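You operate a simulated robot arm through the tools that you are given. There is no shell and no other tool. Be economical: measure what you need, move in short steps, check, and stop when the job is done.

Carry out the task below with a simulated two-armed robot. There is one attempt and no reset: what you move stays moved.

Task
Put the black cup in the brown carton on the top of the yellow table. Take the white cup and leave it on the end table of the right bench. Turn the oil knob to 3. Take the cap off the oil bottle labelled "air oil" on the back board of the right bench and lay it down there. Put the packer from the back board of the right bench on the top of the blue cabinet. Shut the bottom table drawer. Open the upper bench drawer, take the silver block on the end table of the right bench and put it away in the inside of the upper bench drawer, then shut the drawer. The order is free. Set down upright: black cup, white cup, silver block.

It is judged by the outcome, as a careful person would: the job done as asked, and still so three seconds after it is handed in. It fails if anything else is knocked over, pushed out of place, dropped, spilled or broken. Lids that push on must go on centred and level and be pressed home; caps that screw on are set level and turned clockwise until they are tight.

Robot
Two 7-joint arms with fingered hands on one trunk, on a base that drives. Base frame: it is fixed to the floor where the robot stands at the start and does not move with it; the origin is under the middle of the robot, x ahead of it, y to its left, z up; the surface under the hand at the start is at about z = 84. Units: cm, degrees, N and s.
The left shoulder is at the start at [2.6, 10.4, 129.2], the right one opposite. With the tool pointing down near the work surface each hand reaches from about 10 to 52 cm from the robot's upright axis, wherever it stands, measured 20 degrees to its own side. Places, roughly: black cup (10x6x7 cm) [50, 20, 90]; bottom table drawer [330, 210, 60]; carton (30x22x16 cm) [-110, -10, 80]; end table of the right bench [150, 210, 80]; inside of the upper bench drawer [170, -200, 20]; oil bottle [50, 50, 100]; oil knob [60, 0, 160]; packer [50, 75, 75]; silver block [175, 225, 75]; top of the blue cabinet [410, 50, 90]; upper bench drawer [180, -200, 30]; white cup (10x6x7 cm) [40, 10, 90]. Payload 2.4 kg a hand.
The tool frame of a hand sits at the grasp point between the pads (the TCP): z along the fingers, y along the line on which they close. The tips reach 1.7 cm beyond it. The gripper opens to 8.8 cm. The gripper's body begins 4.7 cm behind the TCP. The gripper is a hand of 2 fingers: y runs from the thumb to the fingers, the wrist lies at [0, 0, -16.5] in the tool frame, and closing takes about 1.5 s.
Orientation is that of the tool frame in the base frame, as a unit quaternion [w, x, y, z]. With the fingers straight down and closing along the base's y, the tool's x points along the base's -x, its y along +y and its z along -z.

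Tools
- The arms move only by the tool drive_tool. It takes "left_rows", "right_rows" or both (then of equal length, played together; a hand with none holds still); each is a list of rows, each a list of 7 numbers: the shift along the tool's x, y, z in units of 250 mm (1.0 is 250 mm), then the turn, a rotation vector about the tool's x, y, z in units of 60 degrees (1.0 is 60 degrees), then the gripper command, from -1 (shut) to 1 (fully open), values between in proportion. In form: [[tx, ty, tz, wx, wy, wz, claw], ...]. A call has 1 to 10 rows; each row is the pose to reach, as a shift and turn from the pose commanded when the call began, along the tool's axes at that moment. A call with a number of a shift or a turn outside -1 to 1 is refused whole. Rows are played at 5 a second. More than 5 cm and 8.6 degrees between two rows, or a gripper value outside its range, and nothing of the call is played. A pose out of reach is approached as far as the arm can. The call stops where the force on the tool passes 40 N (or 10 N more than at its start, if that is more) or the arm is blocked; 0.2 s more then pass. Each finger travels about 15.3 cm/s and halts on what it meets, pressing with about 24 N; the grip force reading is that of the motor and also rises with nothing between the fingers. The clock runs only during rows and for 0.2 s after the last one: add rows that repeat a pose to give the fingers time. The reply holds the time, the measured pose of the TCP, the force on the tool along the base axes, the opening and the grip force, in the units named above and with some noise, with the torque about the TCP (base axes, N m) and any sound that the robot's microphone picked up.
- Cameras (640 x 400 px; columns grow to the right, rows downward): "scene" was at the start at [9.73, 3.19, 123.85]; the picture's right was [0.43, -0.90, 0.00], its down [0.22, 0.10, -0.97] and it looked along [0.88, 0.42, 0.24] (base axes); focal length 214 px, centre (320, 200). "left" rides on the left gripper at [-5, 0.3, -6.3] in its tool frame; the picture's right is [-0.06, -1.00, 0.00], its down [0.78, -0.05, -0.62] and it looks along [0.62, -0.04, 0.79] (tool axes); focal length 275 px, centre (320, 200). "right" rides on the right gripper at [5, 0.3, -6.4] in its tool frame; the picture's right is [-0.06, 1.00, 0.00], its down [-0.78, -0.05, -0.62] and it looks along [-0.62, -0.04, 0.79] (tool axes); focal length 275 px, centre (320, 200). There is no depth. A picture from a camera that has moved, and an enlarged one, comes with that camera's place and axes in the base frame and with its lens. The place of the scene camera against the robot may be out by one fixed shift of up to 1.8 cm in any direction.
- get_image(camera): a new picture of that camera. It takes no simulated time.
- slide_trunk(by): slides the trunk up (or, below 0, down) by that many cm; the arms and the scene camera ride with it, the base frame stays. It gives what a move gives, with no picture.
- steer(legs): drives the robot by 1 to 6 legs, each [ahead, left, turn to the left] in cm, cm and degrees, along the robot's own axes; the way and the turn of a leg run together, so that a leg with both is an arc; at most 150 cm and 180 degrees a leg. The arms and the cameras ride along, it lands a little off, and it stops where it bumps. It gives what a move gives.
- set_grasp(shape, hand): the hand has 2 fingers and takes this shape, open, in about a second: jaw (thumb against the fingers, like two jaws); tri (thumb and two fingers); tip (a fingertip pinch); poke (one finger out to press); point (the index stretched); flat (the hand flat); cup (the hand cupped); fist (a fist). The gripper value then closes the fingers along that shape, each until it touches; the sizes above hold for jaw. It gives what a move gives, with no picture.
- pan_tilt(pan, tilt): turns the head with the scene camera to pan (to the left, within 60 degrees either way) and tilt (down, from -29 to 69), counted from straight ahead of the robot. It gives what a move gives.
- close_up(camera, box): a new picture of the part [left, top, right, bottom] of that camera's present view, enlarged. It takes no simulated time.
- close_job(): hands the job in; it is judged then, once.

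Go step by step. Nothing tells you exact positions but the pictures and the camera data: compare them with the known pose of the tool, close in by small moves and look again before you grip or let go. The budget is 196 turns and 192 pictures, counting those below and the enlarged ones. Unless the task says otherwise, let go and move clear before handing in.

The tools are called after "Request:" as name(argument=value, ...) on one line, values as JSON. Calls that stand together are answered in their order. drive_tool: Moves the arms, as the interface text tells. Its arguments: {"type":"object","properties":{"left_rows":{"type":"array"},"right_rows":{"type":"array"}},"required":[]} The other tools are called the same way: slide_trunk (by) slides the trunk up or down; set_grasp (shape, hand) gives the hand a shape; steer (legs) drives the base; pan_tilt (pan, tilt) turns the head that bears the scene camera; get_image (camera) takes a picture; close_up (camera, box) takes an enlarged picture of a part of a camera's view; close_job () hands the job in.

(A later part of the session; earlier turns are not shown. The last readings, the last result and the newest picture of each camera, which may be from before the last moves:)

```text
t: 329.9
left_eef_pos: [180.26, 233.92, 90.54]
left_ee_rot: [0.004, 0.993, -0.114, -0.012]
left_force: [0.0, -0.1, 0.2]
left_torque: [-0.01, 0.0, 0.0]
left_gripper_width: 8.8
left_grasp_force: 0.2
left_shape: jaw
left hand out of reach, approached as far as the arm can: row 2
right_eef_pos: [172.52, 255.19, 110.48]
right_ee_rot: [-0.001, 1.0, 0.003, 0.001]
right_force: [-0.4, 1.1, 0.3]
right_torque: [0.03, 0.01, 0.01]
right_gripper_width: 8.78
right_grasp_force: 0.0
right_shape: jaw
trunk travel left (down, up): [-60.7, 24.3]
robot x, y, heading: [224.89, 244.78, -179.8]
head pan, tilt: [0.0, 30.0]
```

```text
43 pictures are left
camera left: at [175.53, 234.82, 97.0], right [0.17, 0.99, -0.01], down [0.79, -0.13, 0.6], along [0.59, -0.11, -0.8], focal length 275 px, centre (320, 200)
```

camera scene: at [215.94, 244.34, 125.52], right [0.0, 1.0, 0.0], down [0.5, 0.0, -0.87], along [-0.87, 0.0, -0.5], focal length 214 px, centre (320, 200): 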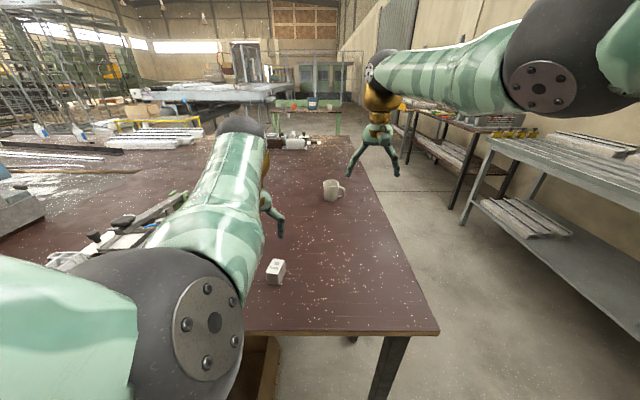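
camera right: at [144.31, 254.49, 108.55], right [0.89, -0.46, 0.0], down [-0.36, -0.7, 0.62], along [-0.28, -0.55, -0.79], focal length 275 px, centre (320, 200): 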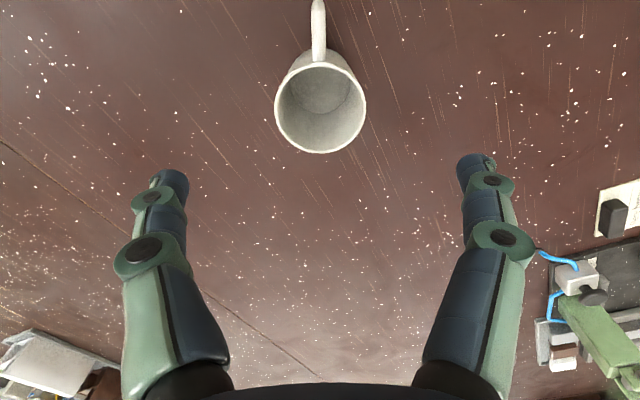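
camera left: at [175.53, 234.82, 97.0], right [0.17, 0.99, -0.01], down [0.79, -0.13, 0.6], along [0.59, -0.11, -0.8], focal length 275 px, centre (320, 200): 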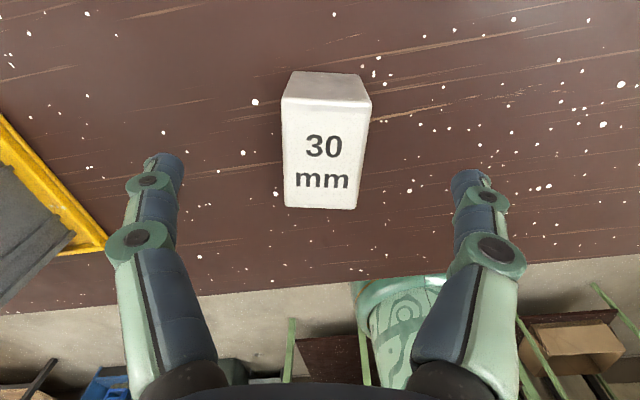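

Aligned. I lower by the trunk and grip.

Request:
slide_trunk(by=-3.9)

Request:
drive_tool(left_rows=[[0, 0, 0, 0, 0, 0, 0.4], [0, 0, 0, 0, 0, 0, -0.1], [0, 0, 0, 0, 0, 0, -0.4], [0, 0, 0, 0, 0, 0, -0.7], [0, 0, 0, 0, 0, 0, -0.9], [0, 0, 0, 0, 0, 0, -0.9]])

Request:
slide_trunk(by=14)

Request:
get_image(camera="left")

```text
t: 330.7
left_eef_pos: [180.31, 234.0, 86.48]
left_ee_rot: [0.005, 0.993, -0.115, -0.013]
left_force: [-0.8, -0.1, 0.2]
left_torque: [-0.01, 0.02, 0.0]
left_gripper_width: 8.78
left_grasp_force: 0.1
left_shape: jaw
right_eef_pos: [172.55, 255.2, 106.56]
right_ee_rot: [0.0, 1.0, 0.003, 0.001]
right_force: [-0.4, 0.4, 0.8]
right_torque: [0.02, 0.01, 0.02]
right_gripper_width: 8.79
right_grasp_force: 0.1
right_shape: jaw
trunk travel left (down, up): [-56.8, 28.2]
robot x, y, heading: [224.63, 244.32, -179.8]
head pan, tilt: [0.0, 30.0]
```

```text
t: 332.1
left_eef_pos: [180.17, 233.91, 86.49]
left_ee_rot: [0.005, 0.993, -0.115, -0.012]
left_force: [-0.2, -0.6, -0.9]
left_torque: [0.0, 0.02, 0.01]
left_gripper_width: 2.35
left_grasp_force: 24.5
left_shape: jaw
right_eef_pos: [172.54, 255.21, 106.6]
right_ee_rot: [0.0, 1.0, 0.003, 0.002]
right_force: [-0.3, 0.2, -0.2]
right_torque: [0.0, 0.0, 0.0]
right_gripper_width: 8.79
right_grasp_force: 0.0
right_shape: jaw
trunk travel left (down, up): [-56.8, 28.2]
robot x, y, heading: [224.89, 244.66, -179.9]
head pan, tilt: [0.0, 30.0]
```

```text
t: 333.8
left_eef_pos: [180.25, 233.95, 100.68]
left_ee_rot: [0.004, 0.993, -0.115, -0.013]
left_force: [-0.4, -0.6, -1.4]
left_torque: [-0.02, -0.02, 0.0]
left_gripper_width: 2.33
left_grasp_force: 23.5
left_shape: jaw
right_eef_pos: [172.54, 255.07, 120.62]
right_ee_rot: [0.0, 1.0, 0.002, 0.001]
right_force: [0.0, -0.7, 0.9]
right_torque: [0.02, 0.01, 0.0]
right_gripper_width: 8.81
right_grasp_force: 0.1
right_shape: jaw
trunk travel left (down, up): [-70.8, 14.2]
robot x, y, heading: [224.47, 244.63, -179.6]
head pan, tilt: [0.0, 30.0]
```

```text
42 pictures are left
camera left: at [175.54, 234.8, 107.32], right [0.17, 0.99, -0.01], down [0.79, -0.13, 0.6], along [0.59, -0.11, -0.8], focal length 275 px, centre (320, 200)
```

left: 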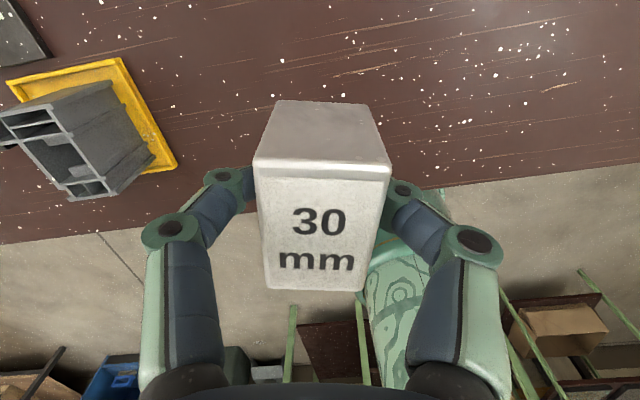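

Block held. I back off, turn toward -y and drive down the aisle, then look.

Request:
steer(legs=[[-30, 0, 0], [0, 0, 90], [130, 0, 0]])

Request:
pan_tilt(pan=-15, tilt=15)

Request:
get_image(camera="scene")

```text
t: 345.7
left_eef_pos: [266.53, 70.73, 100.72]
left_ee_rot: [0.013, 0.78, 0.625, -0.007]
left_force: [0.1, -0.3, -1.4]
left_torque: [-0.01, -0.03, 0.03]
left_gripper_width: 2.32
left_grasp_force: 23.9
left_shape: jaw
right_eef_pos: [245.39, 62.64, 120.48]
right_ee_rot: [-0.001, 0.702, 0.712, 0.001]
right_force: [1.3, 0.1, -0.2]
right_torque: [-0.02, 0.02, -0.01]
right_gripper_width: 8.8
right_grasp_force: 0.0
right_shape: jaw
trunk travel left (down, up): [-70.8, 14.2]
robot x, y, heading: [255.62, 114.64, -89.2]
head pan, tilt: [0.0, 30.0]
```

```text
t: 346.5
left_eef_pos: [266.54, 70.75, 100.75]
left_ee_rot: [0.013, 0.78, 0.625, -0.006]
left_force: [0.7, 0.7, -0.7]
left_torque: [-0.01, -0.02, 0.01]
left_gripper_width: 2.34
left_grasp_force: 24.0
left_shape: jaw
right_eef_pos: [245.52, 62.7, 120.59]
right_ee_rot: [-0.002, 0.702, 0.712, 0.001]
right_force: [-0.9, -0.3, 0.1]
right_torque: [0.03, 0.01, 0.01]
right_gripper_width: 8.8
right_grasp_force: 0.1
right_shape: jaw
trunk travel left (down, up): [-70.8, 14.2]
robot x, y, heading: [255.45, 115.08, -89.4]
head pan, tilt: [-15.0, 15.0]
```

```text
41 pictures are left
camera scene: at [252.64, 102.87, 138.06], right [-0.97, 0.25, 0.0], down [0.06, 0.25, -0.97], along [-0.24, -0.94, -0.26], focal length 214 px, centre (320, 200)
```

scene: 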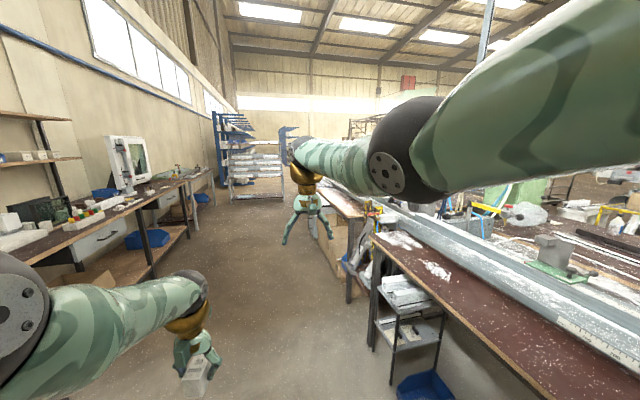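

The aisle is clear; the drawer unit should be on the right side further on. I drive on and look again.

Request:
steer(legs=[[145, 8, 0], [95, 0, 0]])

Request:
pan_tilt(pan=-40, tilt=30)

Request:
get_image(camera="scene")

```text
t: 358.2
left_eef_pos: [270.24, -168.53, 100.72]
left_ee_rot: [0.013, 0.79, 0.613, -0.007]
left_force: [-0.3, 0.4, 0.6]
left_torque: [0.02, -0.03, 0.03]
left_gripper_width: 2.35
left_grasp_force: 23.9
left_shape: jaw
right_eef_pos: [248.9, -175.8, 120.72]
right_ee_rot: [-0.002, 0.714, 0.701, 0.001]
right_force: [0.0, -0.3, 0.4]
right_torque: [-0.01, 0.01, 0.02]
right_gripper_width: 8.77
right_grasp_force: 0.1
right_shape: jaw
trunk travel left (down, up): [-70.8, 14.2]
robot x, y, heading: [260.55, -123.95, -91.2]
head pan, tilt: [-15.0, 15.0]
```

```text
t: 359.1
left_eef_pos: [270.12, -168.38, 100.79]
left_ee_rot: [0.013, 0.791, 0.612, -0.007]
left_force: [-0.5, 0.0, -0.7]
left_torque: [0.0, -0.02, -0.02]
left_gripper_width: 2.33
left_grasp_force: 23.4
left_shape: jaw
right_eef_pos: [248.65, -175.77, 120.6]
right_ee_rot: [-0.001, 0.713, 0.702, 0.002]
right_force: [0.2, -1.2, -0.3]
right_torque: [0.01, 0.03, -0.03]
right_gripper_width: 8.79
right_grasp_force: 0.1
right_shape: jaw
trunk travel left (down, up): [-70.8, 14.2]
robot x, y, heading: [260.38, -123.77, -91.2]
head pan, tilt: [-40.0, 30.0]
```

```text
40 pictures are left
camera scene: at [254.11, -133.69, 135.65], right [-0.75, 0.66, 0.0], down [0.33, 0.38, -0.87], along [-0.57, -0.65, -0.5], focal length 214 px, centre (320, 200)
```

scene: 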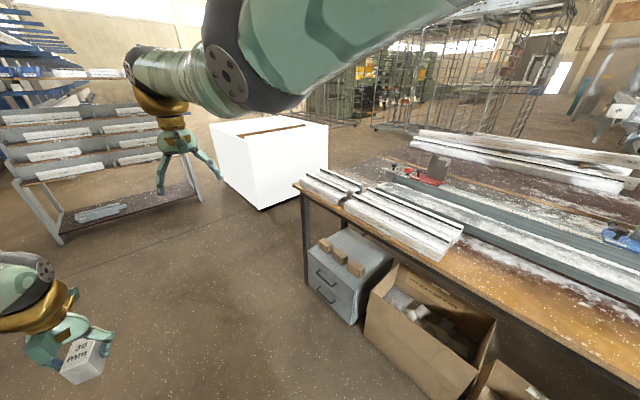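

A small grey two-drawer unit stands under the bench end. I zoom in on it.

Request:
close_up(camera="scene", box=[290, 215, 410, 335])

```text
3.33 times, centred on (350, 275) of scene
camera zoom: at [254.11, -133.69, 135.65], right [-0.75, 0.66, 0.0], down [0.33, 0.38, -0.87], along [-0.57, -0.65, -0.5], focal length 715 px, centre (220, -50)
```

zoom: 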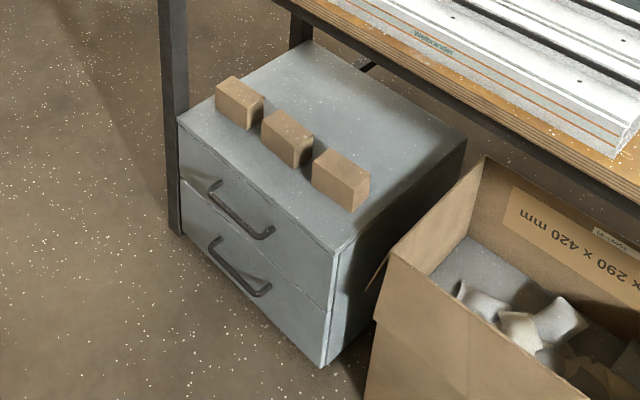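

The unit's front is at x≈189.5, y -219…-179, upper handle bar near (192, -199, 27.5), recessed under the bench edge. I tuck in the left hand with the block, turn to face it and strafe.

Request:
drive_tool(left_rows=[[0.14, 0.05, -0.07, 0, 0, 0, -0.9], [0.28, 0.1, -0.14, 0, 0, 0, -0.9], [0.42, 0.15, -0.21, 0, 0, 0, -0.9], [0.56, 0.2, -0.28, 0, 0, 0, -0.9], [0.7, 0.25, -0.35, 0, 0, 0, -0.9], [0.84, 0.3, -0.42, 0, 0, 0, -0.9], [0.98, 0.34, -0.5, 0, 0, 0, -0.9]])

Request:
steer(legs=[[0, 0, -89], [0, 88, 0]])

Request:
pan_tilt(pan=0, tilt=45)

Request:
get_image(camera="scene")

```text
t: 360.7
left_eef_pos: [285.78, -147.02, 113.19]
left_ee_rot: [0.031, 0.791, 0.61, 0.001]
left_force: [0.1, -0.1, -0.5]
left_torque: [0.02, -0.03, 0.02]
left_gripper_width: 2.33
left_grasp_force: 24.0
left_shape: jaw
right_eef_pos: [248.9, -175.59, 120.57]
right_ee_rot: [-0.001, 0.713, 0.701, 0.002]
right_force: [0.8, 0.5, 0.0]
right_torque: [0.02, -0.06, 0.03]
right_gripper_width: 8.79
right_grasp_force: 0.1
right_shape: jaw
trunk travel left (down, up): [-70.8, 14.2]
robot x, y, heading: [260.54, -123.89, -91.2]
head pan, tilt: [-40.0, 30.0]
```

```text
t: 369.1
left_eef_pos: [237.17, -236.14, 112.91]
left_ee_rot: [0.023, 0.992, -0.125, -0.013]
left_force: [-0.7, -0.4, -0.8]
left_torque: [0.03, 0.0, -0.03]
left_gripper_width: 2.32
left_grasp_force: 23.8
left_shape: jaw
right_eef_pos: [207.65, -199.47, 120.67]
right_ee_rot: [-0.001, 1.0, -0.005, 0.002]
right_force: [0.9, -0.4, -0.5]
right_torque: [0.0, 0.01, -0.01]
right_gripper_width: 8.81
right_grasp_force: 0.0
right_shape: jaw
trunk travel left (down, up): [-70.8, 14.2]
robot x, y, heading: [259.33, -210.83, 179.3]
head pan, tilt: [-40.0, 30.0]
```

```text
t: 370.2
left_eef_pos: [237.15, -236.29, 112.92]
left_ee_rot: [0.024, 0.992, -0.124, -0.012]
left_force: [-0.5, 0.2, -0.7]
left_torque: [0.01, -0.01, 0.02]
left_gripper_width: 2.31
left_grasp_force: 23.9
left_shape: jaw
right_eef_pos: [207.67, -199.37, 120.67]
right_ee_rot: [0.0, 1.0, -0.006, 0.001]
right_force: [-0.2, 0.5, 0.1]
right_torque: [-0.02, 0.01, 0.04]
right_gripper_width: 8.78
right_grasp_force: 0.1
right_shape: jaw
trunk travel left (down, up): [-70.8, 14.2]
robot x, y, heading: [259.61, -211.05, 179.3]
head pan, tilt: [0.0, 45.0]
```

```text
38 pictures are left
camera scene: at [248.36, -210.92, 133.39], right [0.01, 1.0, 0.0], down [0.71, -0.01, -0.71], along [-0.71, 0.01, -0.71], focal length 214 px, centre (320, 200)
```

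scene: 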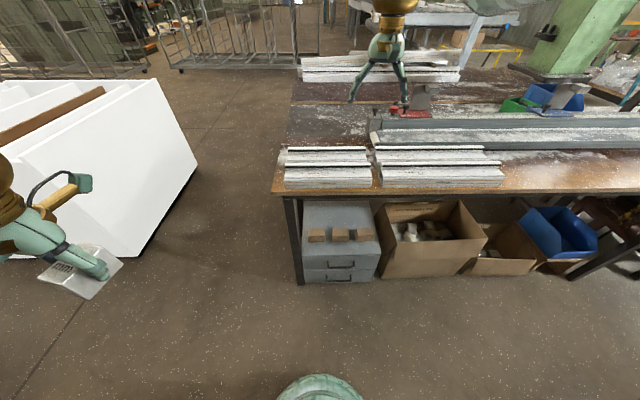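

The unit is right ahead. I pitch the right hand forward (20° below horizontal) and draw it back clear of the bench edge.

Request:
drive_tool(right_rows=[[0.1, 0, 0, 0, -0.14, 0, 1], [0.2, 0, 0, 0, -0.28, 0, 1], [0.3, 0, 0, 0, -0.42, 0, 1], [0.4, 0, 0, 0, -0.56, 0, 1], [0.5, 0, 0, 0, -0.7, 0, 1], [0.5, 0, 0, 0, -0.84, 0, 1], [0.5, 0, 0, 0, -0.98, 0, 1]])

Request:
drive_tool(right_rows=[[0, 0, 0, 0, -0.1, 0, 1], [0, 0, 0, 0, -0.2, 0, 1]])

Request:
drive_tool(right_rows=[[0, 0, 0, 0, 0, -0.14, 1], [0, 0, 0, 0, 0, -0.28, 1], [0, 0, 0, 0, 0, -0.42, 1], [0, 0, 0, 0, 0, -0.56, 1], [0, 0, 0, 0, 0, -0.7, 1], [0, 0, 0, 0, 0, -0.84, 1], [0, 0, 0, 0, 0, -0.98, 1]])

```text
t: 371.8
left_eef_pos: [237.3, -236.25, 113.0]
left_ee_rot: [0.023, 0.992, -0.126, -0.011]
left_force: [0.8, -0.2, -0.8]
left_torque: [0.0, 0.01, -0.01]
left_gripper_width: 2.31
left_grasp_force: 24.4
left_shape: jaw
right_eef_pos: [220.29, -199.78, 120.62]
right_ee_rot: [-0.003, 0.871, -0.004, -0.49]
right_force: [0.7, 0.3, 0.1]
right_torque: [0.02, 0.02, -0.03]
right_gripper_width: 8.78
right_grasp_force: 0.0
right_shape: jaw
trunk travel left (down, up): [-70.8, 14.2]
robot x, y, heading: [259.42, -210.6, 179.5]
head pan, tilt: [0.0, 45.0]
```

```text
t: 372.4
left_eef_pos: [237.16, -236.26, 112.83]
left_ee_rot: [0.023, 0.992, -0.126, -0.012]
left_force: [0.2, -0.3, -0.7]
left_torque: [0.02, -0.02, 0.02]
left_gripper_width: 2.33
left_grasp_force: 23.7
left_shape: jaw
right_eef_pos: [220.16, -199.68, 120.69]
right_ee_rot: [-0.003, 0.815, -0.004, -0.579]
right_force: [-0.5, -0.5, -0.1]
right_torque: [0.01, 0.0, 0.03]
right_gripper_width: 8.8
right_grasp_force: 0.1
right_shape: jaw
trunk travel left (down, up): [-70.8, 14.2]
robot x, y, heading: [259.48, -210.89, 179.2]
head pan, tilt: [0.0, 45.0]
```

```text
t: 374.0
left_eef_pos: [237.15, -236.29, 112.84]
left_ee_rot: [0.024, 0.992, -0.125, -0.011]
left_force: [1.1, 0.0, -1.1]
left_torque: [0.01, 0.01, -0.03]
left_gripper_width: 2.32
left_grasp_force: 24.0
left_shape: jaw
right_eef_pos: [220.2, -199.62, 120.66]
right_ee_rot: [-0.287, 0.713, 0.398, -0.501]
right_force: [0.4, 0.1, 0.3]
right_torque: [-0.01, -0.02, 0.02]
right_gripper_width: 8.79
right_grasp_force: 0.0
right_shape: jaw
trunk travel left (down, up): [-70.8, 14.2]
robot x, y, heading: [259.31, -210.68, 179.2]
head pan, tilt: [0.0, 45.0]
```

Request:
drive_tool(right_rows=[[0, 0, 0, 0, 0, -0.13, 1], [0, 0, 0, 0, 0, -0.26, 1], [0, 0, 0, 0, 0, -0.39, 1], [0, 0, 0, 0, 0, -0.52, 1]])

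Request:
slide_trunk(by=-69)

Request:
get_image(camera="right")

Request:
get_image(camera="scene")

```text
t: 375.0
left_eef_pos: [237.1, -236.16, 112.92]
left_ee_rot: [0.024, 0.992, -0.125, -0.012]
left_force: [-0.4, -0.5, -0.4]
left_torque: [-0.01, 0.01, 0.04]
left_gripper_width: 2.3
left_grasp_force: 23.6
left_shape: jaw
right_eef_pos: [220.1, -199.63, 120.64]
right_ee_rot: [-0.412, 0.579, 0.575, -0.405]
right_force: [1.1, -0.1, 0.9]
right_torque: [0.04, 0.02, 0.0]
right_gripper_width: 8.79
right_grasp_force: 0.0
right_shape: jaw
trunk travel left (down, up): [-70.8, 14.2]
robot x, y, heading: [259.59, -211.16, 179.4]
head pan, tilt: [0.0, 45.0]
```

```text
refused: -69 is not a number from -40 to 40
```

```text
37 pictures are left
camera right: at [226.45, -194.78, 122.5], right [0.33, -0.06, -0.94], down [0.56, -0.79, 0.25], along [-0.76, -0.61, -0.23], focal length 275 px, centre (320, 200)
```

right: 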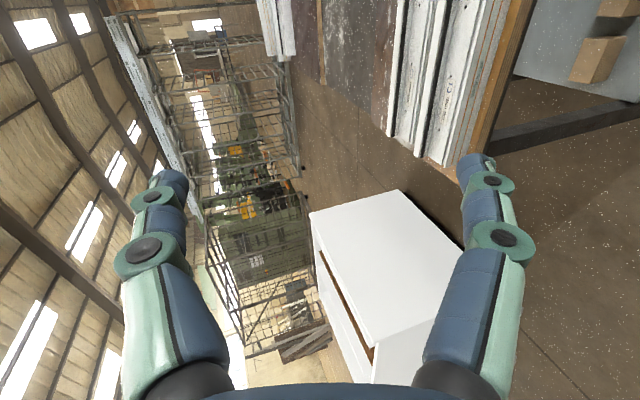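

```text
36 pictures are left
camera scene: at [248.37, -210.92, 133.38], right [0.01, 1.0, 0.0], down [0.71, -0.01, -0.71], along [-0.71, 0.01, -0.71], focal length 214 px, centre (320, 200)
```

scene: 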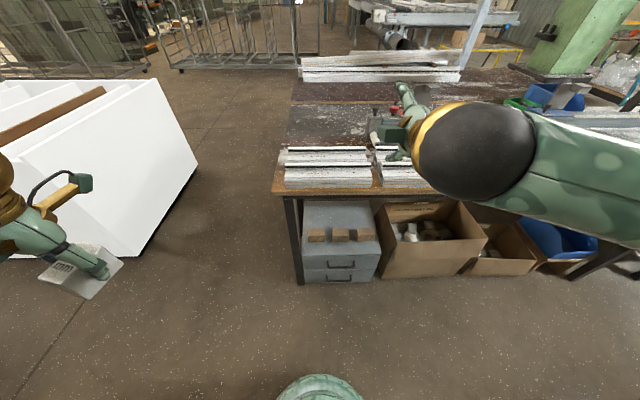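

Request:
slide_trunk(by=-40)

Request:
slide_trunk(by=-29)

Request:
get_image(camera="right")

```text
t: 379.0
left_eef_pos: [237.4, -240.49, 73.99]
left_ee_rot: [0.086, 0.987, -0.135, 0.001]
left_force: [0.2, -0.8, -0.8]
left_torque: [0.01, -0.01, 0.01]
left_gripper_width: 2.33
left_grasp_force: 23.7
left_shape: jaw
right_eef_pos: [220.31, -199.68, 80.64]
right_ee_rot: [-0.412, 0.58, 0.573, -0.408]
right_force: [0.0, -0.6, 0.5]
right_torque: [-0.01, 0.02, 0.03]
right_gripper_width: 8.8
right_grasp_force: 0.1
right_shape: jaw
trunk travel left (down, up): [-30.8, 54.1]
robot x, y, heading: [259.42, -210.41, 179.4]
head pan, tilt: [0.0, 45.0]
stopped: the arm was blocked; the commanded pose is now the measured one
```

```text
t: 381.3
left_eef_pos: [238.95, -244.37, 50.82]
left_ee_rot: [0.139, 0.976, -0.161, 0.047]
left_force: [0.3, -0.7, -1.0]
left_torque: [0.04, 0.01, 0.02]
left_gripper_width: 2.33
left_grasp_force: 23.7
left_shape: jaw
right_eef_pos: [220.05, -199.61, 57.29]
right_ee_rot: [-0.415, 0.576, 0.571, -0.412]
right_force: [0.0, 1.1, -0.1]
right_torque: [-0.03, -0.01, 0.02]
right_gripper_width: 8.8
right_grasp_force: 0.0
right_shape: jaw
trunk travel left (down, up): [-6.5, 78.5]
robot x, y, heading: [259.5, -210.62, 179.5]
head pan, tilt: [0.0, 45.0]
stopped: the arm was blocked; the commanded pose is now the measured one
```

```text
35 pictures are left
camera right: at [226.38, -194.78, 59.15], right [0.31, -0.07, -0.95], down [0.56, -0.79, 0.24], along [-0.76, -0.61, -0.21], focal length 275 px, centre (320, 200)
```

right: 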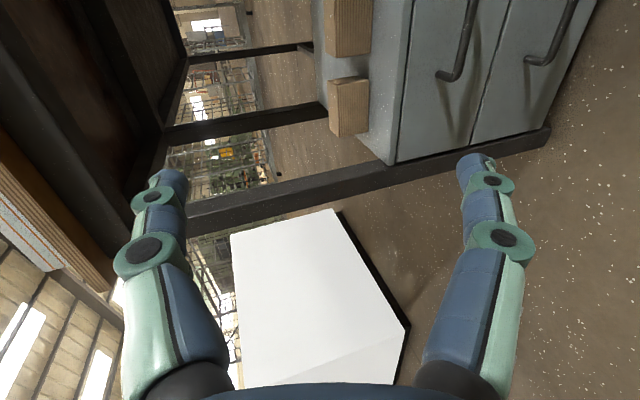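

The left elbow stopped the trunk slightly short, which is fine. The upper handle is confirmed near (192.5, y -207…-191, z 27.7). I lower the right hand in front of it.

Request:
drive_tool(right_rows=[[0, 0.18, 0.06, 0, 0, 0, 1], [0, 0.36, 0.12, 0, 0, 0, 1], [0, 0.54, 0.18, 0, 0, 0, 1], [0, 0.72, 0.24, 0, 0, 0, 1], [0, 0.9, 0.3, 0, 0, 0, 1]])

Request:
drive_tool(right_rows=[[0, 0.1, 0.035, 0, 0, 0, 1], [0, 0.22, 0.073, 0, 0, 0, 1]])

Request:
get_image(camera="right")

```text
t: 382.5
left_eef_pos: [239.06, -244.71, 51.14]
left_ee_rot: [0.149, 0.974, -0.162, 0.045]
left_force: [-0.3, -0.9, -0.7]
left_torque: [-0.04, -0.03, 0.02]
left_gripper_width: 2.33
left_grasp_force: 24.2
left_shape: jaw
right_eef_pos: [219.99, -199.75, 33.51]
right_ee_rot: [-0.417, 0.576, 0.57, -0.412]
right_force: [-0.2, 0.5, 0.9]
right_torque: [0.0, 0.01, -0.01]
right_gripper_width: 8.78
right_grasp_force: 0.0
right_shape: jaw
trunk travel left (down, up): [-6.5, 78.5]
robot x, y, heading: [259.55, -210.72, 179.4]
head pan, tilt: [0.0, 45.0]
```

```text
t: 383.1
left_eef_pos: [239.0, -244.8, 51.19]
left_ee_rot: [0.151, 0.974, -0.162, 0.046]
left_force: [0.3, 0.9, -0.5]
left_torque: [-0.02, -0.02, 0.0]
left_gripper_width: 2.33
left_grasp_force: 23.8
left_shape: jaw
right_eef_pos: [220.09, -199.79, 28.81]
right_ee_rot: [-0.415, 0.576, 0.572, -0.411]
right_force: [-0.9, -0.6, 0.7]
right_torque: [-0.01, -0.01, -0.04]
right_gripper_width: 8.78
right_grasp_force: 0.0
right_shape: jaw
right hand out of reach, approached as far as the arm can: row 2
trunk travel left (down, up): [-6.5, 78.5]
robot x, y, heading: [259.8, -210.44, 179.3]
head pan, tilt: [0.0, 45.0]
```

```text
34 pictures are left
camera right: at [226.34, -194.89, 30.48], right [0.31, -0.07, -0.95], down [0.56, -0.79, 0.24], along [-0.76, -0.61, -0.21], focal length 275 px, centre (320, 200)
```

right: 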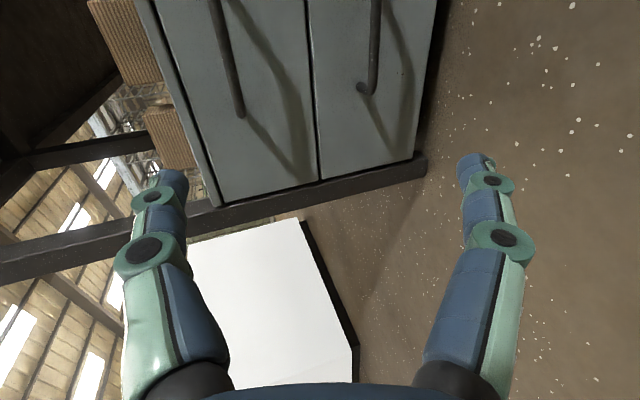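

Two views place the upper handle bar at (195, -199, 30). I raise 1.3 cm and drive the base forward so the open fingers straddle it.

Request:
drive_tool(right_rows=[[0.02, -0.049, -0.016, 0, 0, 0, 1]])

Request:
steer(legs=[[20, 0, 0]])

Request:
get_image(camera="right")

```text
t: 383.5
left_eef_pos: [238.99, -244.77, 51.29]
left_ee_rot: [0.15, 0.974, -0.162, 0.045]
left_force: [-0.4, -0.1, -0.6]
left_torque: [0.02, 0.04, -0.01]
left_gripper_width: 2.33
left_grasp_force: 24.4
left_shape: jaw
right_eef_pos: [220.09, -199.24, 30.1]
right_ee_rot: [-0.415, 0.577, 0.57, -0.411]
right_force: [0.4, -0.5, 0.3]
right_torque: [0.01, -0.01, 0.03]
right_gripper_width: 8.77
right_grasp_force: 0.0
right_shape: jaw
trunk travel left (down, up): [-6.5, 78.5]
robot x, y, heading: [259.78, -210.79, 179.3]
head pan, tilt: [0.0, 45.0]
```

```text
t: 385.1
left_eef_pos: [219.35, -244.71, 51.19]
left_ee_rot: [0.15, 0.974, -0.163, 0.047]
left_force: [0.3, 0.6, -1.0]
left_torque: [0.0, 0.01, 0.02]
left_gripper_width: 2.31
left_grasp_force: 23.9
left_shape: jaw
right_eef_pos: [200.22, -198.92, 30.01]
right_ee_rot: [-0.416, 0.576, 0.571, -0.411]
right_force: [-0.5, -0.7, -0.1]
right_torque: [0.01, 0.01, 0.02]
right_gripper_width: 8.8
right_grasp_force: 0.1
right_shape: jaw
trunk travel left (down, up): [-6.5, 78.5]
robot x, y, heading: [239.78, -210.6, 179.4]
head pan, tilt: [0.0, 45.0]
```

```text
33 pictures are left
camera right: at [206.49, -194.19, 31.81], right [0.32, -0.06, -0.95], down [0.56, -0.79, 0.24], along [-0.76, -0.61, -0.21], focal length 275 px, centre (320, 200)
```

right: 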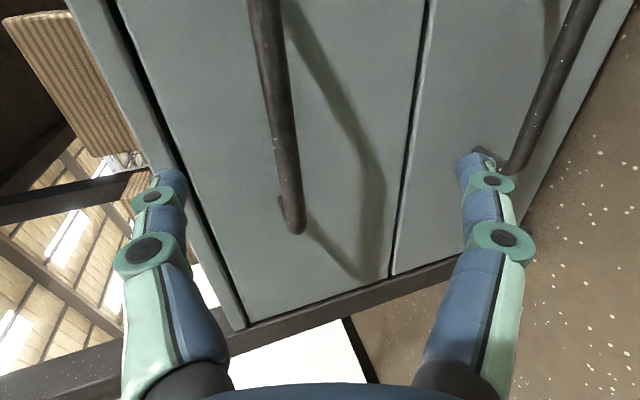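

Aligned in height. I advance 4.8 cm and close on the bar.

Request:
steer(legs=[[4.8, 0, 0]])

Request:
drive_tool(right_rows=[[0, 0, 0, 0, 0, 0, 0.3], [0, 0, 0, 0, 0, 0, -0.3], [0, 0, 0, 0, 0, 0, -0.8], [0, 0, 0, 0, 0, 0, -1], [0, 0, 0, 0, 0, 0, -1], [0, 0, 0, 0, 0, 0, -1]])

Request:
get_image(camera="right")

```text
t: 386.0
left_eef_pos: [214.47, -244.69, 51.25]
left_ee_rot: [0.152, 0.974, -0.161, 0.048]
left_force: [1.5, -0.7, -1.0]
left_torque: [-0.01, -0.03, -0.01]
left_gripper_width: 2.31
left_grasp_force: 23.9
left_shape: jaw
right_eef_pos: [195.27, -199.02, 30.01]
right_ee_rot: [-0.415, 0.576, 0.571, -0.412]
right_force: [0.8, 0.2, 0.3]
right_torque: [-0.02, -0.02, 0.02]
right_gripper_width: 8.77
right_grasp_force: 0.2
right_shape: jaw
trunk travel left (down, up): [-6.5, 78.5]
robot x, y, heading: [234.89, -210.28, 179.3]
head pan, tilt: [0.0, 45.0]
```

```text
t: 387.4
left_eef_pos: [214.52, -244.72, 51.35]
left_ee_rot: [0.153, 0.973, -0.163, 0.048]
left_force: [1.0, -0.7, -1.0]
left_torque: [0.02, 0.04, 0.0]
left_gripper_width: 2.33
left_grasp_force: 23.6
left_shape: jaw
right_eef_pos: [195.27, -198.86, 30.02]
right_ee_rot: [-0.415, 0.576, 0.571, -0.411]
right_force: [-6.8, 0.4, -1.4]
right_torque: [-0.01, -0.04, 0.03]
right_gripper_width: 0.46
right_grasp_force: 24.0
right_shape: jaw
trunk travel left (down, up): [-6.5, 78.5]
robot x, y, heading: [234.93, -210.21, 179.4]
head pan, tilt: [0.0, 45.0]
```

```text
32 pictures are left
camera right: at [201.64, -194.14, 31.79], right [0.32, -0.06, -0.95], down [0.56, -0.79, 0.24], along [-0.76, -0.61, -0.21], focal length 275 px, centre (320, 200)
```

right: 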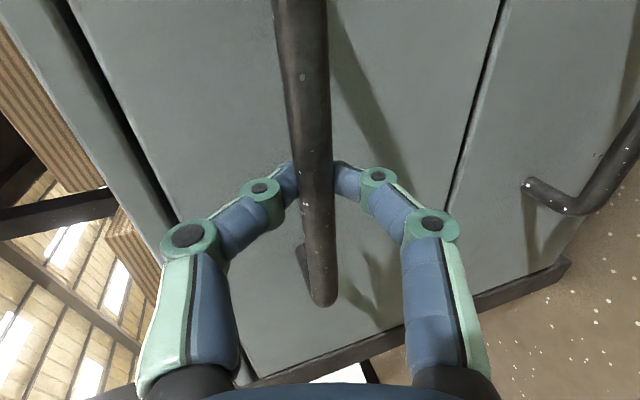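

The fingers close around the bar. I pull by driving back 22 cm.

Request:
steer(legs=[[-22, 0, 0]])

Request:
get_image(camera="scene")

```text
t: 389.1
left_eef_pos: [236.42, -245.03, 51.34]
left_ee_rot: [0.154, 0.973, -0.162, 0.05]
left_force: [-0.5, 0.1, -0.3]
left_torque: [0.01, 0.0, 0.0]
left_gripper_width: 2.31
left_grasp_force: 24.1
left_shape: jaw
right_eef_pos: [217.35, -199.3, 29.97]
right_ee_rot: [-0.414, 0.576, 0.571, -0.413]
right_force: [0.3, 0.1, -1.0]
right_torque: [0.02, 0.01, 0.02]
right_gripper_width: 0.13
right_grasp_force: 23.5
right_shape: jaw
trunk travel left (down, up): [-6.5, 78.5]
robot x, y, heading: [256.86, -210.65, 179.6]
head pan, tilt: [0.0, 45.0]
```

```text
31 pictures are left
camera scene: at [243.8, -210.89, 69.52], right [0.01, 1.0, 0.0], down [0.71, -0.01, -0.71], along [-0.71, 0.01, -0.71], focal length 214 px, centre (320, 200)
```

scene: 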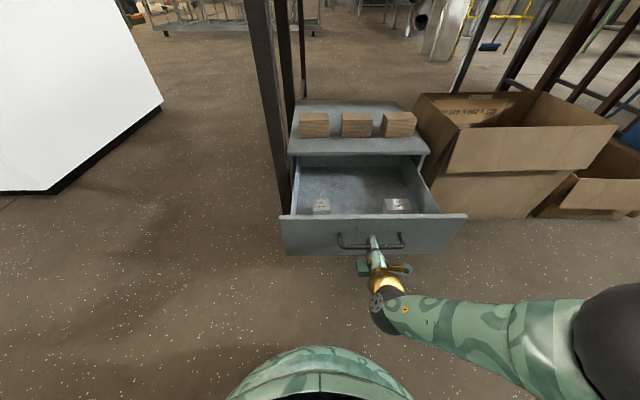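

The drawer is open about 22 cm; two similar silver blocks lie inside, which confirms the choice. I release the handle, back off, raise the trunk and lift the right hand out of the way.

Request:
drive_tool(right_rows=[[0, 0, 0, 0, 0, 0, -0.4], [0, 0, 0, 0, 0, 0, 0.2], [0, 0, 0, 0, 0, 0, 0.6], [0, 0, 0, 0, 0, 0, 0.6]])

Request:
steer(legs=[[-22, 0, 0]])

Request:
slide_trunk(by=35)

Request:
drive_tool(right_rows=[[0, -0.16, -0.053, 0, 0, 0, 0.6], [0, -0.32, -0.106, 0, 0, 0, 0.6], [0, -0.48, -0.16, 0, 0, 0, 0.6], [0, -0.64, -0.21, 0, 0, 0, 0.6], [0, -0.8, -0.265, 0, 0, 0, 0.6], [0, -0.96, -0.32, 0, 0, 0, 0.6]], left_rows=[[0, 0, 0, 0.05, -0.025, 0, -0.9], [0, 0, 0, 0.1, -0.05, 0, -0.9], [0, 0, 0, 0.15, -0.075, 0, -0.9], [0, 0, 0, 0.2, -0.1, 0, -0.9], [0, 0, 0, 0.25, -0.125, 0, -0.9], [0, 0, 0, 0.286, -0.148, 0, -0.9]])

Request:
get_image(camera="scene")

```text
t: 390.1
left_eef_pos: [236.45, -245.0, 51.19]
left_ee_rot: [0.154, 0.973, -0.164, 0.05]
left_force: [-0.6, -0.8, -1.3]
left_torque: [-0.01, 0.03, -0.02]
left_gripper_width: 2.33
left_grasp_force: 23.7
left_shape: jaw
right_eef_pos: [217.37, -199.24, 29.91]
right_ee_rot: [-0.413, 0.577, 0.572, -0.412]
right_force: [2.1, 0.2, -0.2]
right_torque: [-0.02, 0.08, -0.01]
right_gripper_width: 7.0
right_grasp_force: 0.1
right_shape: jaw
trunk travel left (down, up): [-6.5, 78.5]
robot x, y, heading: [256.83, -210.56, 179.5]
head pan, tilt: [0.0, 45.0]
```

```text
t: 391.8
left_eef_pos: [258.11, -245.24, 51.35]
left_ee_rot: [0.154, 0.973, -0.165, 0.051]
left_force: [-0.4, 0.5, -1.2]
left_torque: [0.0, -0.03, -0.02]
left_gripper_width: 2.32
left_grasp_force: 24.1
left_shape: jaw
right_eef_pos: [239.11, -199.45, 29.92]
right_ee_rot: [-0.414, 0.577, 0.571, -0.412]
right_force: [-0.2, 0.5, -0.9]
right_torque: [0.04, 0.0, 0.01]
right_gripper_width: 7.03
right_grasp_force: 0.0
right_shape: jaw
trunk travel left (down, up): [-6.5, 78.5]
robot x, y, heading: [278.37, -211.14, 179.3]
head pan, tilt: [0.0, 45.0]
```

```text
t: 395.2
left_eef_pos: [258.07, -245.54, 86.12]
left_ee_rot: [0.158, 0.973, -0.162, 0.05]
left_force: [-0.4, -0.3, -1.0]
left_torque: [0.01, 0.0, -0.02]
left_gripper_width: 2.32
left_grasp_force: 24.4
left_shape: jaw
right_eef_pos: [236.93, -199.44, 67.49]
right_ee_rot: [-0.435, 0.561, 0.556, -0.432]
right_force: [-0.6, -0.3, -0.9]
right_torque: [-0.03, -0.01, 0.01]
right_gripper_width: 7.04
right_grasp_force: 0.0
right_shape: jaw
trunk travel left (down, up): [-41.5, 43.5]
robot x, y, heading: [278.48, -211.03, 179.2]
head pan, tilt: [0.0, 45.0]
```

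```text
t: 396.6
left_eef_pos: [258.31, -245.25, 85.91]
left_ee_rot: [-0.006, 0.986, -0.167, 0.001]
left_force: [0.7, -0.2, -1.6]
left_torque: [-0.02, -0.03, -0.02]
left_gripper_width: 2.3
left_grasp_force: 23.6
left_shape: jaw
right_eef_pos: [238.93, -199.44, 92.99]
right_ee_rot: [-0.436, 0.561, 0.556, -0.431]
right_force: [-0.6, -0.5, -0.1]
right_torque: [-0.01, 0.01, -0.05]
right_gripper_width: 7.03
right_grasp_force: 0.2
right_shape: jaw
trunk travel left (down, up): [-41.5, 43.5]
robot x, y, heading: [278.54, -210.92, 179.3]
head pan, tilt: [0.0, 45.0]
```

```text
30 pictures are left
camera scene: at [267.06, -211.14, 103.9], right [0.01, 1.0, 0.0], down [0.71, -0.01, -0.71], along [-0.71, 0.01, -0.71], focal length 214 px, centre (320, 200)
```

scene: 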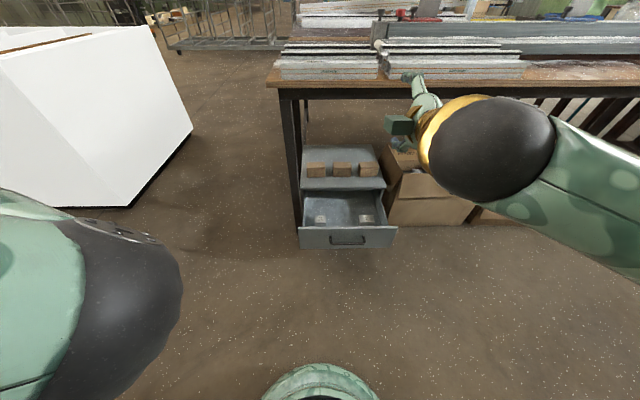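

Now the left hand goes forward into working position, squared up.

Request:
drive_tool(left_rows=[[-0.14, -0.066, 0, 0, 0, -0.06, -0.9], [-0.28, -0.132, 0, 0, 0, -0.12, -0.9], [-0.42, -0.2, 0, 0, 0, -0.18, -0.9], [-0.56, -0.265, 0, 0, 0, -0.24, -0.9], [-0.7, -0.33, 0, 0, 0, -0.3, -0.9], [-0.815, -0.394, 0, 0, 0, -0.32, -0.9]])

Request:
steer(legs=[[0, -26, 0]])

Request:
get_image(camera="scene")

```text
t: 398.2
left_eef_pos: [240.2, -230.9, 88.32]
left_ee_rot: [0.009, 0.999, 0.014, -0.033]
left_force: [0.6, -0.5, 0.8]
left_torque: [-0.02, -0.02, 0.0]
left_gripper_width: 2.32
left_grasp_force: 24.5
left_shape: jaw
right_eef_pos: [238.89, -199.55, 92.87]
right_ee_rot: [-0.435, 0.562, 0.555, -0.433]
right_force: [0.6, -0.4, -0.6]
right_torque: [-0.02, 0.05, -0.01]
right_gripper_width: 7.03
right_grasp_force: 0.1
right_shape: jaw
trunk travel left (down, up): [-41.5, 43.5]
robot x, y, heading: [278.39, -211.09, 179.3]
head pan, tilt: [0.0, 45.0]
stopped in row 6 (left hand): the arm was blocked; the commanded pose is now the measured one
```

```text
t: 400.1
left_eef_pos: [240.56, -204.57, 88.33]
left_ee_rot: [0.009, 0.999, 0.009, -0.031]
left_force: [-0.1, 0.0, -0.2]
left_torque: [-0.01, -0.01, 0.01]
left_gripper_width: 2.33
left_grasp_force: 23.9
left_shape: jaw
right_eef_pos: [239.46, -173.05, 92.94]
right_ee_rot: [-0.437, 0.563, 0.553, -0.431]
right_force: [-0.1, 0.1, 0.4]
right_torque: [-0.02, -0.01, -0.02]
right_gripper_width: 7.02
right_grasp_force: 0.0
right_shape: jaw
trunk travel left (down, up): [-41.5, 43.5]
robot x, y, heading: [279.08, -184.7, 179.0]
head pan, tilt: [0.0, 45.0]
```

```text
29 pictures are left
camera scene: at [267.48, -184.87, 103.9], right [0.02, 1.0, 0.0], down [0.71, -0.01, -0.71], along [-0.71, 0.01, -0.71], focal length 214 px, centre (320, 200)
```

scene: 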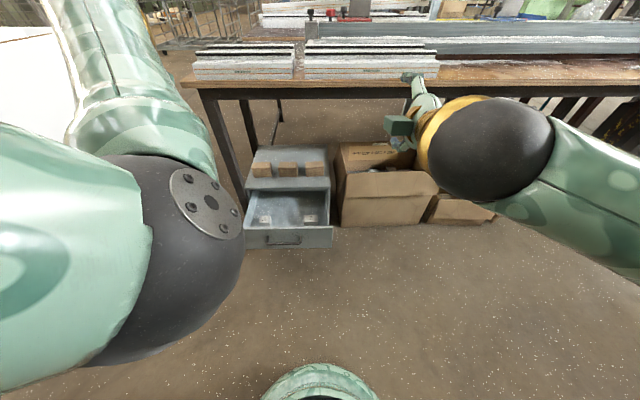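

I retract the right hand a bit, lower the trunk here in the clear, then will go in under the bench edge.

Request:
drive_tool(right_rows=[[0, 0.05, -0.15, 0, 0, 0, 0.6], [0, 0.1, -0.3, 0, 0, 0, 0.6], [0, 0.12, -0.4, 0, 0, 0, 0.6]], left_rows=[[0, 0, 0.05, 0, 0.03, 0, -0.9], [0, 0, 0.1, 0, 0.06, 0, -0.9], [0, 0, 0.1, 0, 0.06, 0, -0.9]])

Request:
slide_trunk(by=-39)

Request:
get_image(camera="scene")

```text
t: 400.9
left_eef_pos: [240.5, -204.31, 85.68]
left_ee_rot: [0.009, 1.0, 0.01, -0.001]
left_force: [0.0, -0.7, -0.7]
left_torque: [-0.01, 0.01, 0.04]
left_gripper_width: 2.31
left_grasp_force: 23.8
left_shape: jaw
right_eef_pos: [250.08, -173.06, 92.62]
right_ee_rot: [-0.437, 0.563, 0.554, -0.431]
right_force: [-1.1, -1.6, -1.3]
right_torque: [0.03, 0.02, 0.01]
right_gripper_width: 7.04
right_grasp_force: 0.0
right_shape: jaw
trunk travel left (down, up): [-41.5, 43.5]
robot x, y, heading: [279.47, -184.88, 179.0]
head pan, tilt: [0.0, 45.0]
```

```text
t: 404.6
left_eef_pos: [240.51, -204.68, 46.89]
left_ee_rot: [0.013, 1.0, 0.009, -0.001]
left_force: [-0.5, 0.1, -0.3]
left_torque: [-0.02, 0.02, -0.01]
left_gripper_width: 2.31
left_grasp_force: 23.8
left_shape: jaw
right_eef_pos: [249.82, -173.22, 53.58]
right_ee_rot: [-0.437, 0.562, 0.553, -0.432]
right_force: [-0.4, 0.5, -0.8]
right_torque: [-0.02, 0.01, -0.01]
right_gripper_width: 7.04
right_grasp_force: 0.1
right_shape: jaw
trunk travel left (down, up): [-2.5, 82.5]
robot x, y, heading: [278.76, -184.67, 178.8]
head pan, tilt: [0.0, 45.0]
```

```text
28 pictures are left
camera scene: at [265.87, -184.87, 65.42], right [0.02, 1.0, 0.0], down [0.71, -0.01, -0.71], along [-0.71, 0.01, -0.71], focal length 214 px, centre (320, 200)
```

scene: 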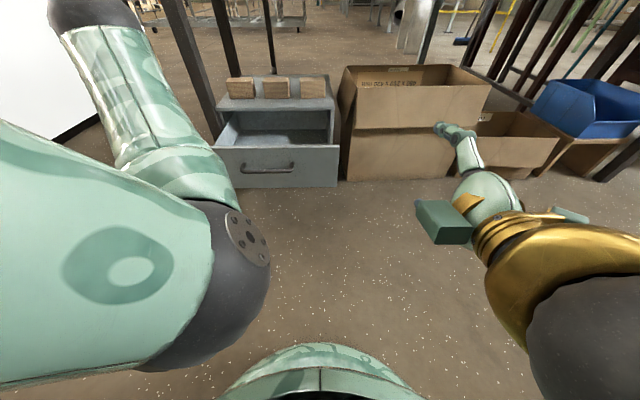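

Request:
steer(legs=[[0, -6, 0], [34, 0, 0]])

Request:
get_image(camera="left")

Request:
get_image(camera="scene")

```text
t: 407.4
left_eef_pos: [206.81, -197.81, 46.97]
left_ee_rot: [0.012, 1.0, 0.008, -0.002]
left_force: [0.5, -0.4, -0.8]
left_torque: [-0.01, 0.02, 0.01]
left_gripper_width: 2.3
left_grasp_force: 24.2
left_shape: jaw
right_eef_pos: [216.37, -166.26, 53.46]
right_ee_rot: [-0.439, 0.563, 0.553, -0.431]
right_force: [-1.1, 0.2, 0.3]
right_torque: [-0.03, 0.03, -0.02]
right_gripper_width: 7.01
right_grasp_force: 0.1
right_shape: jaw
trunk travel left (down, up): [-2.5, 82.5]
robot x, y, heading: [245.62, -177.72, 179.0]
head pan, tilt: [0.0, 45.0]
```

```text
27 pictures are left
camera left: at [201.71, -198.07, 53.36], right [-0.08, 1.0, -0.02], down [0.79, 0.08, 0.61], along [0.61, 0.03, -0.79], focal length 275 px, centre (320, 200)
```

left: 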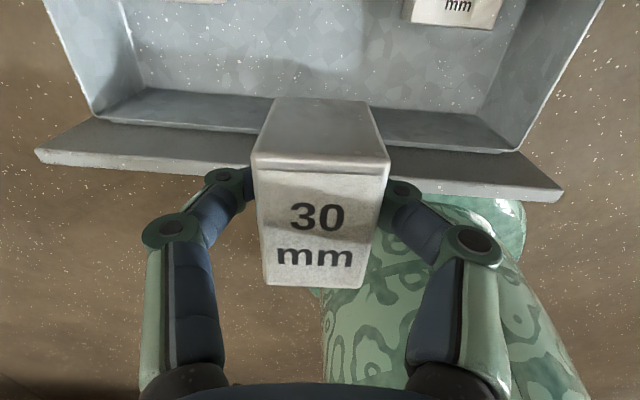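

```text
26 pictures are left
camera scene: at [232.21, -178.04, 65.35], right [0.02, 1.0, 0.0], down [0.71, -0.02, -0.71], along [-0.71, 0.02, -0.71], focal length 214 px, centre (320, 200)
```

scene: 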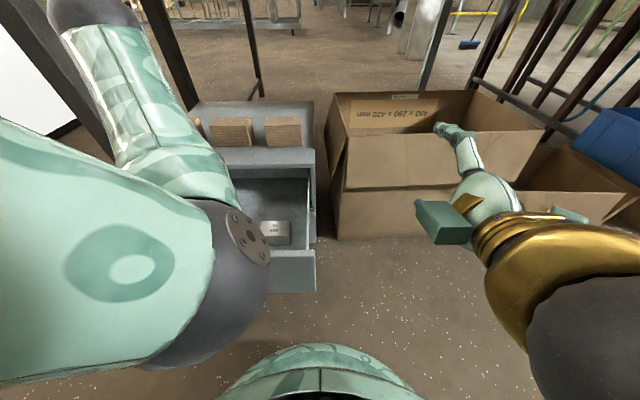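

I move 4.5 cm further in and lower the block between the two lying there.

Request:
steer(legs=[[4.5, 0, 0]])

Request:
drive_tool(left_rows=[[0, 0.03, 0.15, 0, 0, 0, -0.9], [0, 0.04, 0.32, 0, 0, 0, -0.9], [0, 0.04, 0.5, 0, 0, 0, -0.9], [0, 0.04, 0.66, 0, 0, 0, -0.9]])

Request:
get_image(camera="left")

```text
t: 408.3
left_eef_pos: [202.34, -197.93, 46.96]
left_ee_rot: [0.013, 1.0, 0.008, -0.003]
left_force: [0.5, -0.5, -0.8]
left_torque: [-0.01, 0.0, 0.02]
left_gripper_width: 2.29
left_grasp_force: 23.7
left_shape: jaw
right_eef_pos: [211.9, -166.29, 53.48]
right_ee_rot: [-0.437, 0.564, 0.553, -0.431]
right_force: [-0.6, -0.9, -0.2]
right_torque: [-0.01, 0.01, -0.03]
right_gripper_width: 7.04
right_grasp_force: 0.0
right_shape: jaw
trunk travel left (down, up): [-2.5, 82.5]
robot x, y, heading: [241.37, -177.82, 179.0]
head pan, tilt: [0.0, 45.0]
```

```text
t: 409.3
left_eef_pos: [199.86, -198.73, 31.31]
left_ee_rot: [0.012, 1.0, 0.009, -0.019]
left_force: [0.9, 0.2, -0.7]
left_torque: [0.01, 0.01, -0.02]
left_gripper_width: 2.27
left_grasp_force: 24.3
left_shape: jaw
right_eef_pos: [211.56, -166.1, 53.43]
right_ee_rot: [-0.435, 0.566, 0.553, -0.429]
right_force: [-0.3, 0.7, -0.8]
right_torque: [0.0, -0.01, -0.01]
right_gripper_width: 7.02
right_grasp_force: 0.2
right_shape: jaw
trunk travel left (down, up): [-2.5, 82.5]
robot x, y, heading: [240.88, -177.81, 178.8]
head pan, tilt: [0.0, 45.0]
```

```text
25 pictures are left
camera left: at [195.15, -199.0, 38.01], right [-0.08, 1.0, -0.02], down [0.81, 0.08, 0.59], along [0.59, 0.03, -0.81], focal length 275 px, centre (320, 200)
```

left: 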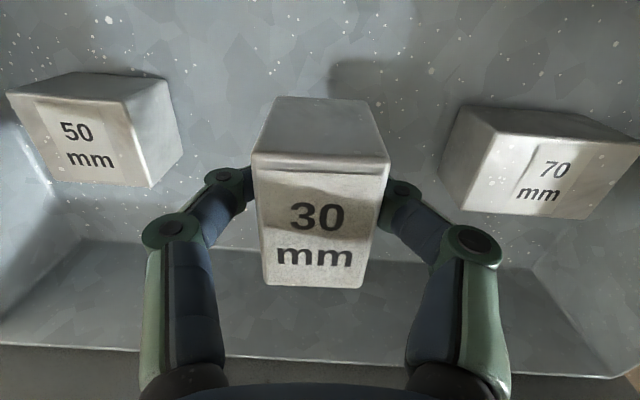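

The neighbours are marked 50 mm and 70 mm, so this is certainly its place. I lower slowly.

Request:
drive_tool(left_rows=[[0, 0, 0.04, 0, -0.0, 0, -0.9], [0, 0, 0.08, 0, 0.02, 0, -0.9], [0, 0, 0.12, 0, 0.03, 0, -0.9], [0, 0, 0.16, 0, 0.03, 0, -0.9], [0, 0, 0.2, 0, 0.03, 0, -0.9], [0, 0, 0.24, 0, 0.03, 0, -0.9]])

Request:
get_image(camera="left")

```text
t: 410.7
left_eef_pos: [201.89, -199.42, 24.66]
left_ee_rot: [0.014, 1.0, 0.009, 0.012]
left_force: [2.5, 0.4, 18.6]
left_torque: [-0.03, -0.02, 0.01]
left_gripper_width: 2.38
left_grasp_force: 23.4
left_shape: jaw
right_eef_pos: [211.98, -166.2, 53.5]
right_ee_rot: [-0.437, 0.563, 0.553, -0.431]
right_force: [1.2, 0.8, -0.7]
right_torque: [0.01, 0.0, 0.02]
right_gripper_width: 7.03
right_grasp_force: 0.0
right_shape: jaw
trunk travel left (down, up): [-2.5, 82.5]
robot x, y, heading: [241.17, -178.06, 178.7]
head pan, tilt: [0.0, 45.0]
```

```text
24 pictures are left
camera left: at [196.89, -199.63, 30.91], right [-0.08, 1.0, -0.03], down [0.77, 0.08, 0.64], along [0.64, 0.03, -0.77], focal length 275 px, centre (320, 200)
```

left: 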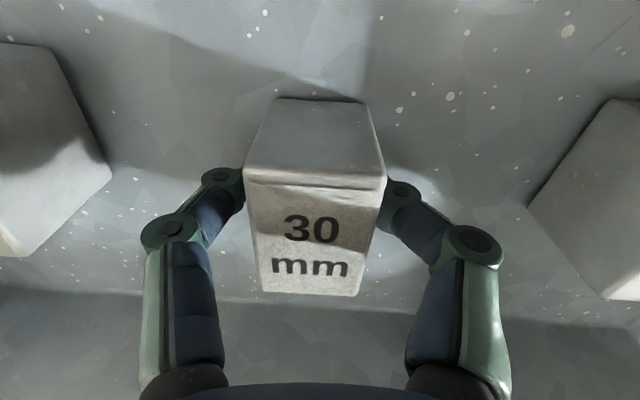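

Contact. I open gently and rise.

Request:
drive_tool(left_rows=[[0, 0, -0.012, 0, -0.01, 0, -0.5], [0, 0, -0.012, 0, -0.01, 0, -0.1], [0, 0, -0.012, 0, -0.01, 0, 0.1], [0, 0, -0.012, 0, -0.01, 0, 0.1], [0, 0, -0.12, 0, -0.01, 0, 0.1], [0, 0, -0.3, 0, -0.01, 0, 0.1], [0, 0, -0.48, 0, -0.01, 0, 0.1], [0, 0, -0.66, 0, -0.01, 0, 0.1], [0, 0, -0.84, 0, -0.01, 0, 0.1]])

Request:
get_image(camera="left")

```text
t: 412.7
left_eef_pos: [201.59, -198.74, 45.12]
left_ee_rot: [0.012, 1.0, 0.01, 0.012]
left_force: [0.8, 0.5, 0.2]
left_torque: [-0.01, 0.05, 0.01]
left_gripper_width: 4.81
left_grasp_force: 0.1
left_shape: jaw
right_eef_pos: [211.9, -166.12, 53.05]
right_ee_rot: [-0.437, 0.564, 0.554, -0.43]
right_force: [0.1, 0.0, 0.1]
right_torque: [-0.01, -0.02, -0.02]
right_gripper_width: 7.02
right_grasp_force: 0.0
right_shape: jaw
trunk travel left (down, up): [-2.5, 82.5]
robot x, y, heading: [240.89, -177.73, 178.4]
head pan, tilt: [0.0, 45.0]
```

```text
23 pictures are left
camera left: at [196.49, -199.02, 51.38], right [-0.08, 1.0, -0.02], down [0.77, 0.08, 0.64], along [0.64, 0.03, -0.77], focal length 275 px, centre (320, 200)
```

left: 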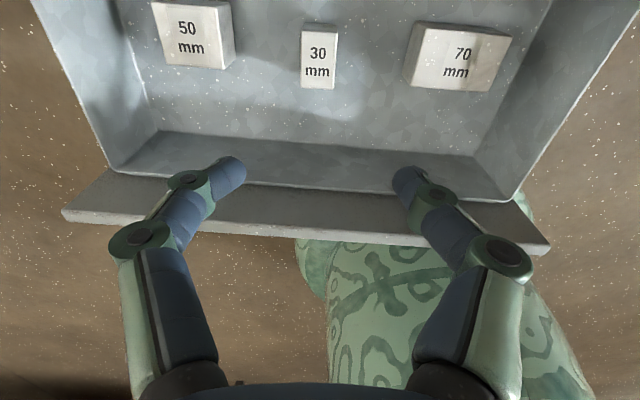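

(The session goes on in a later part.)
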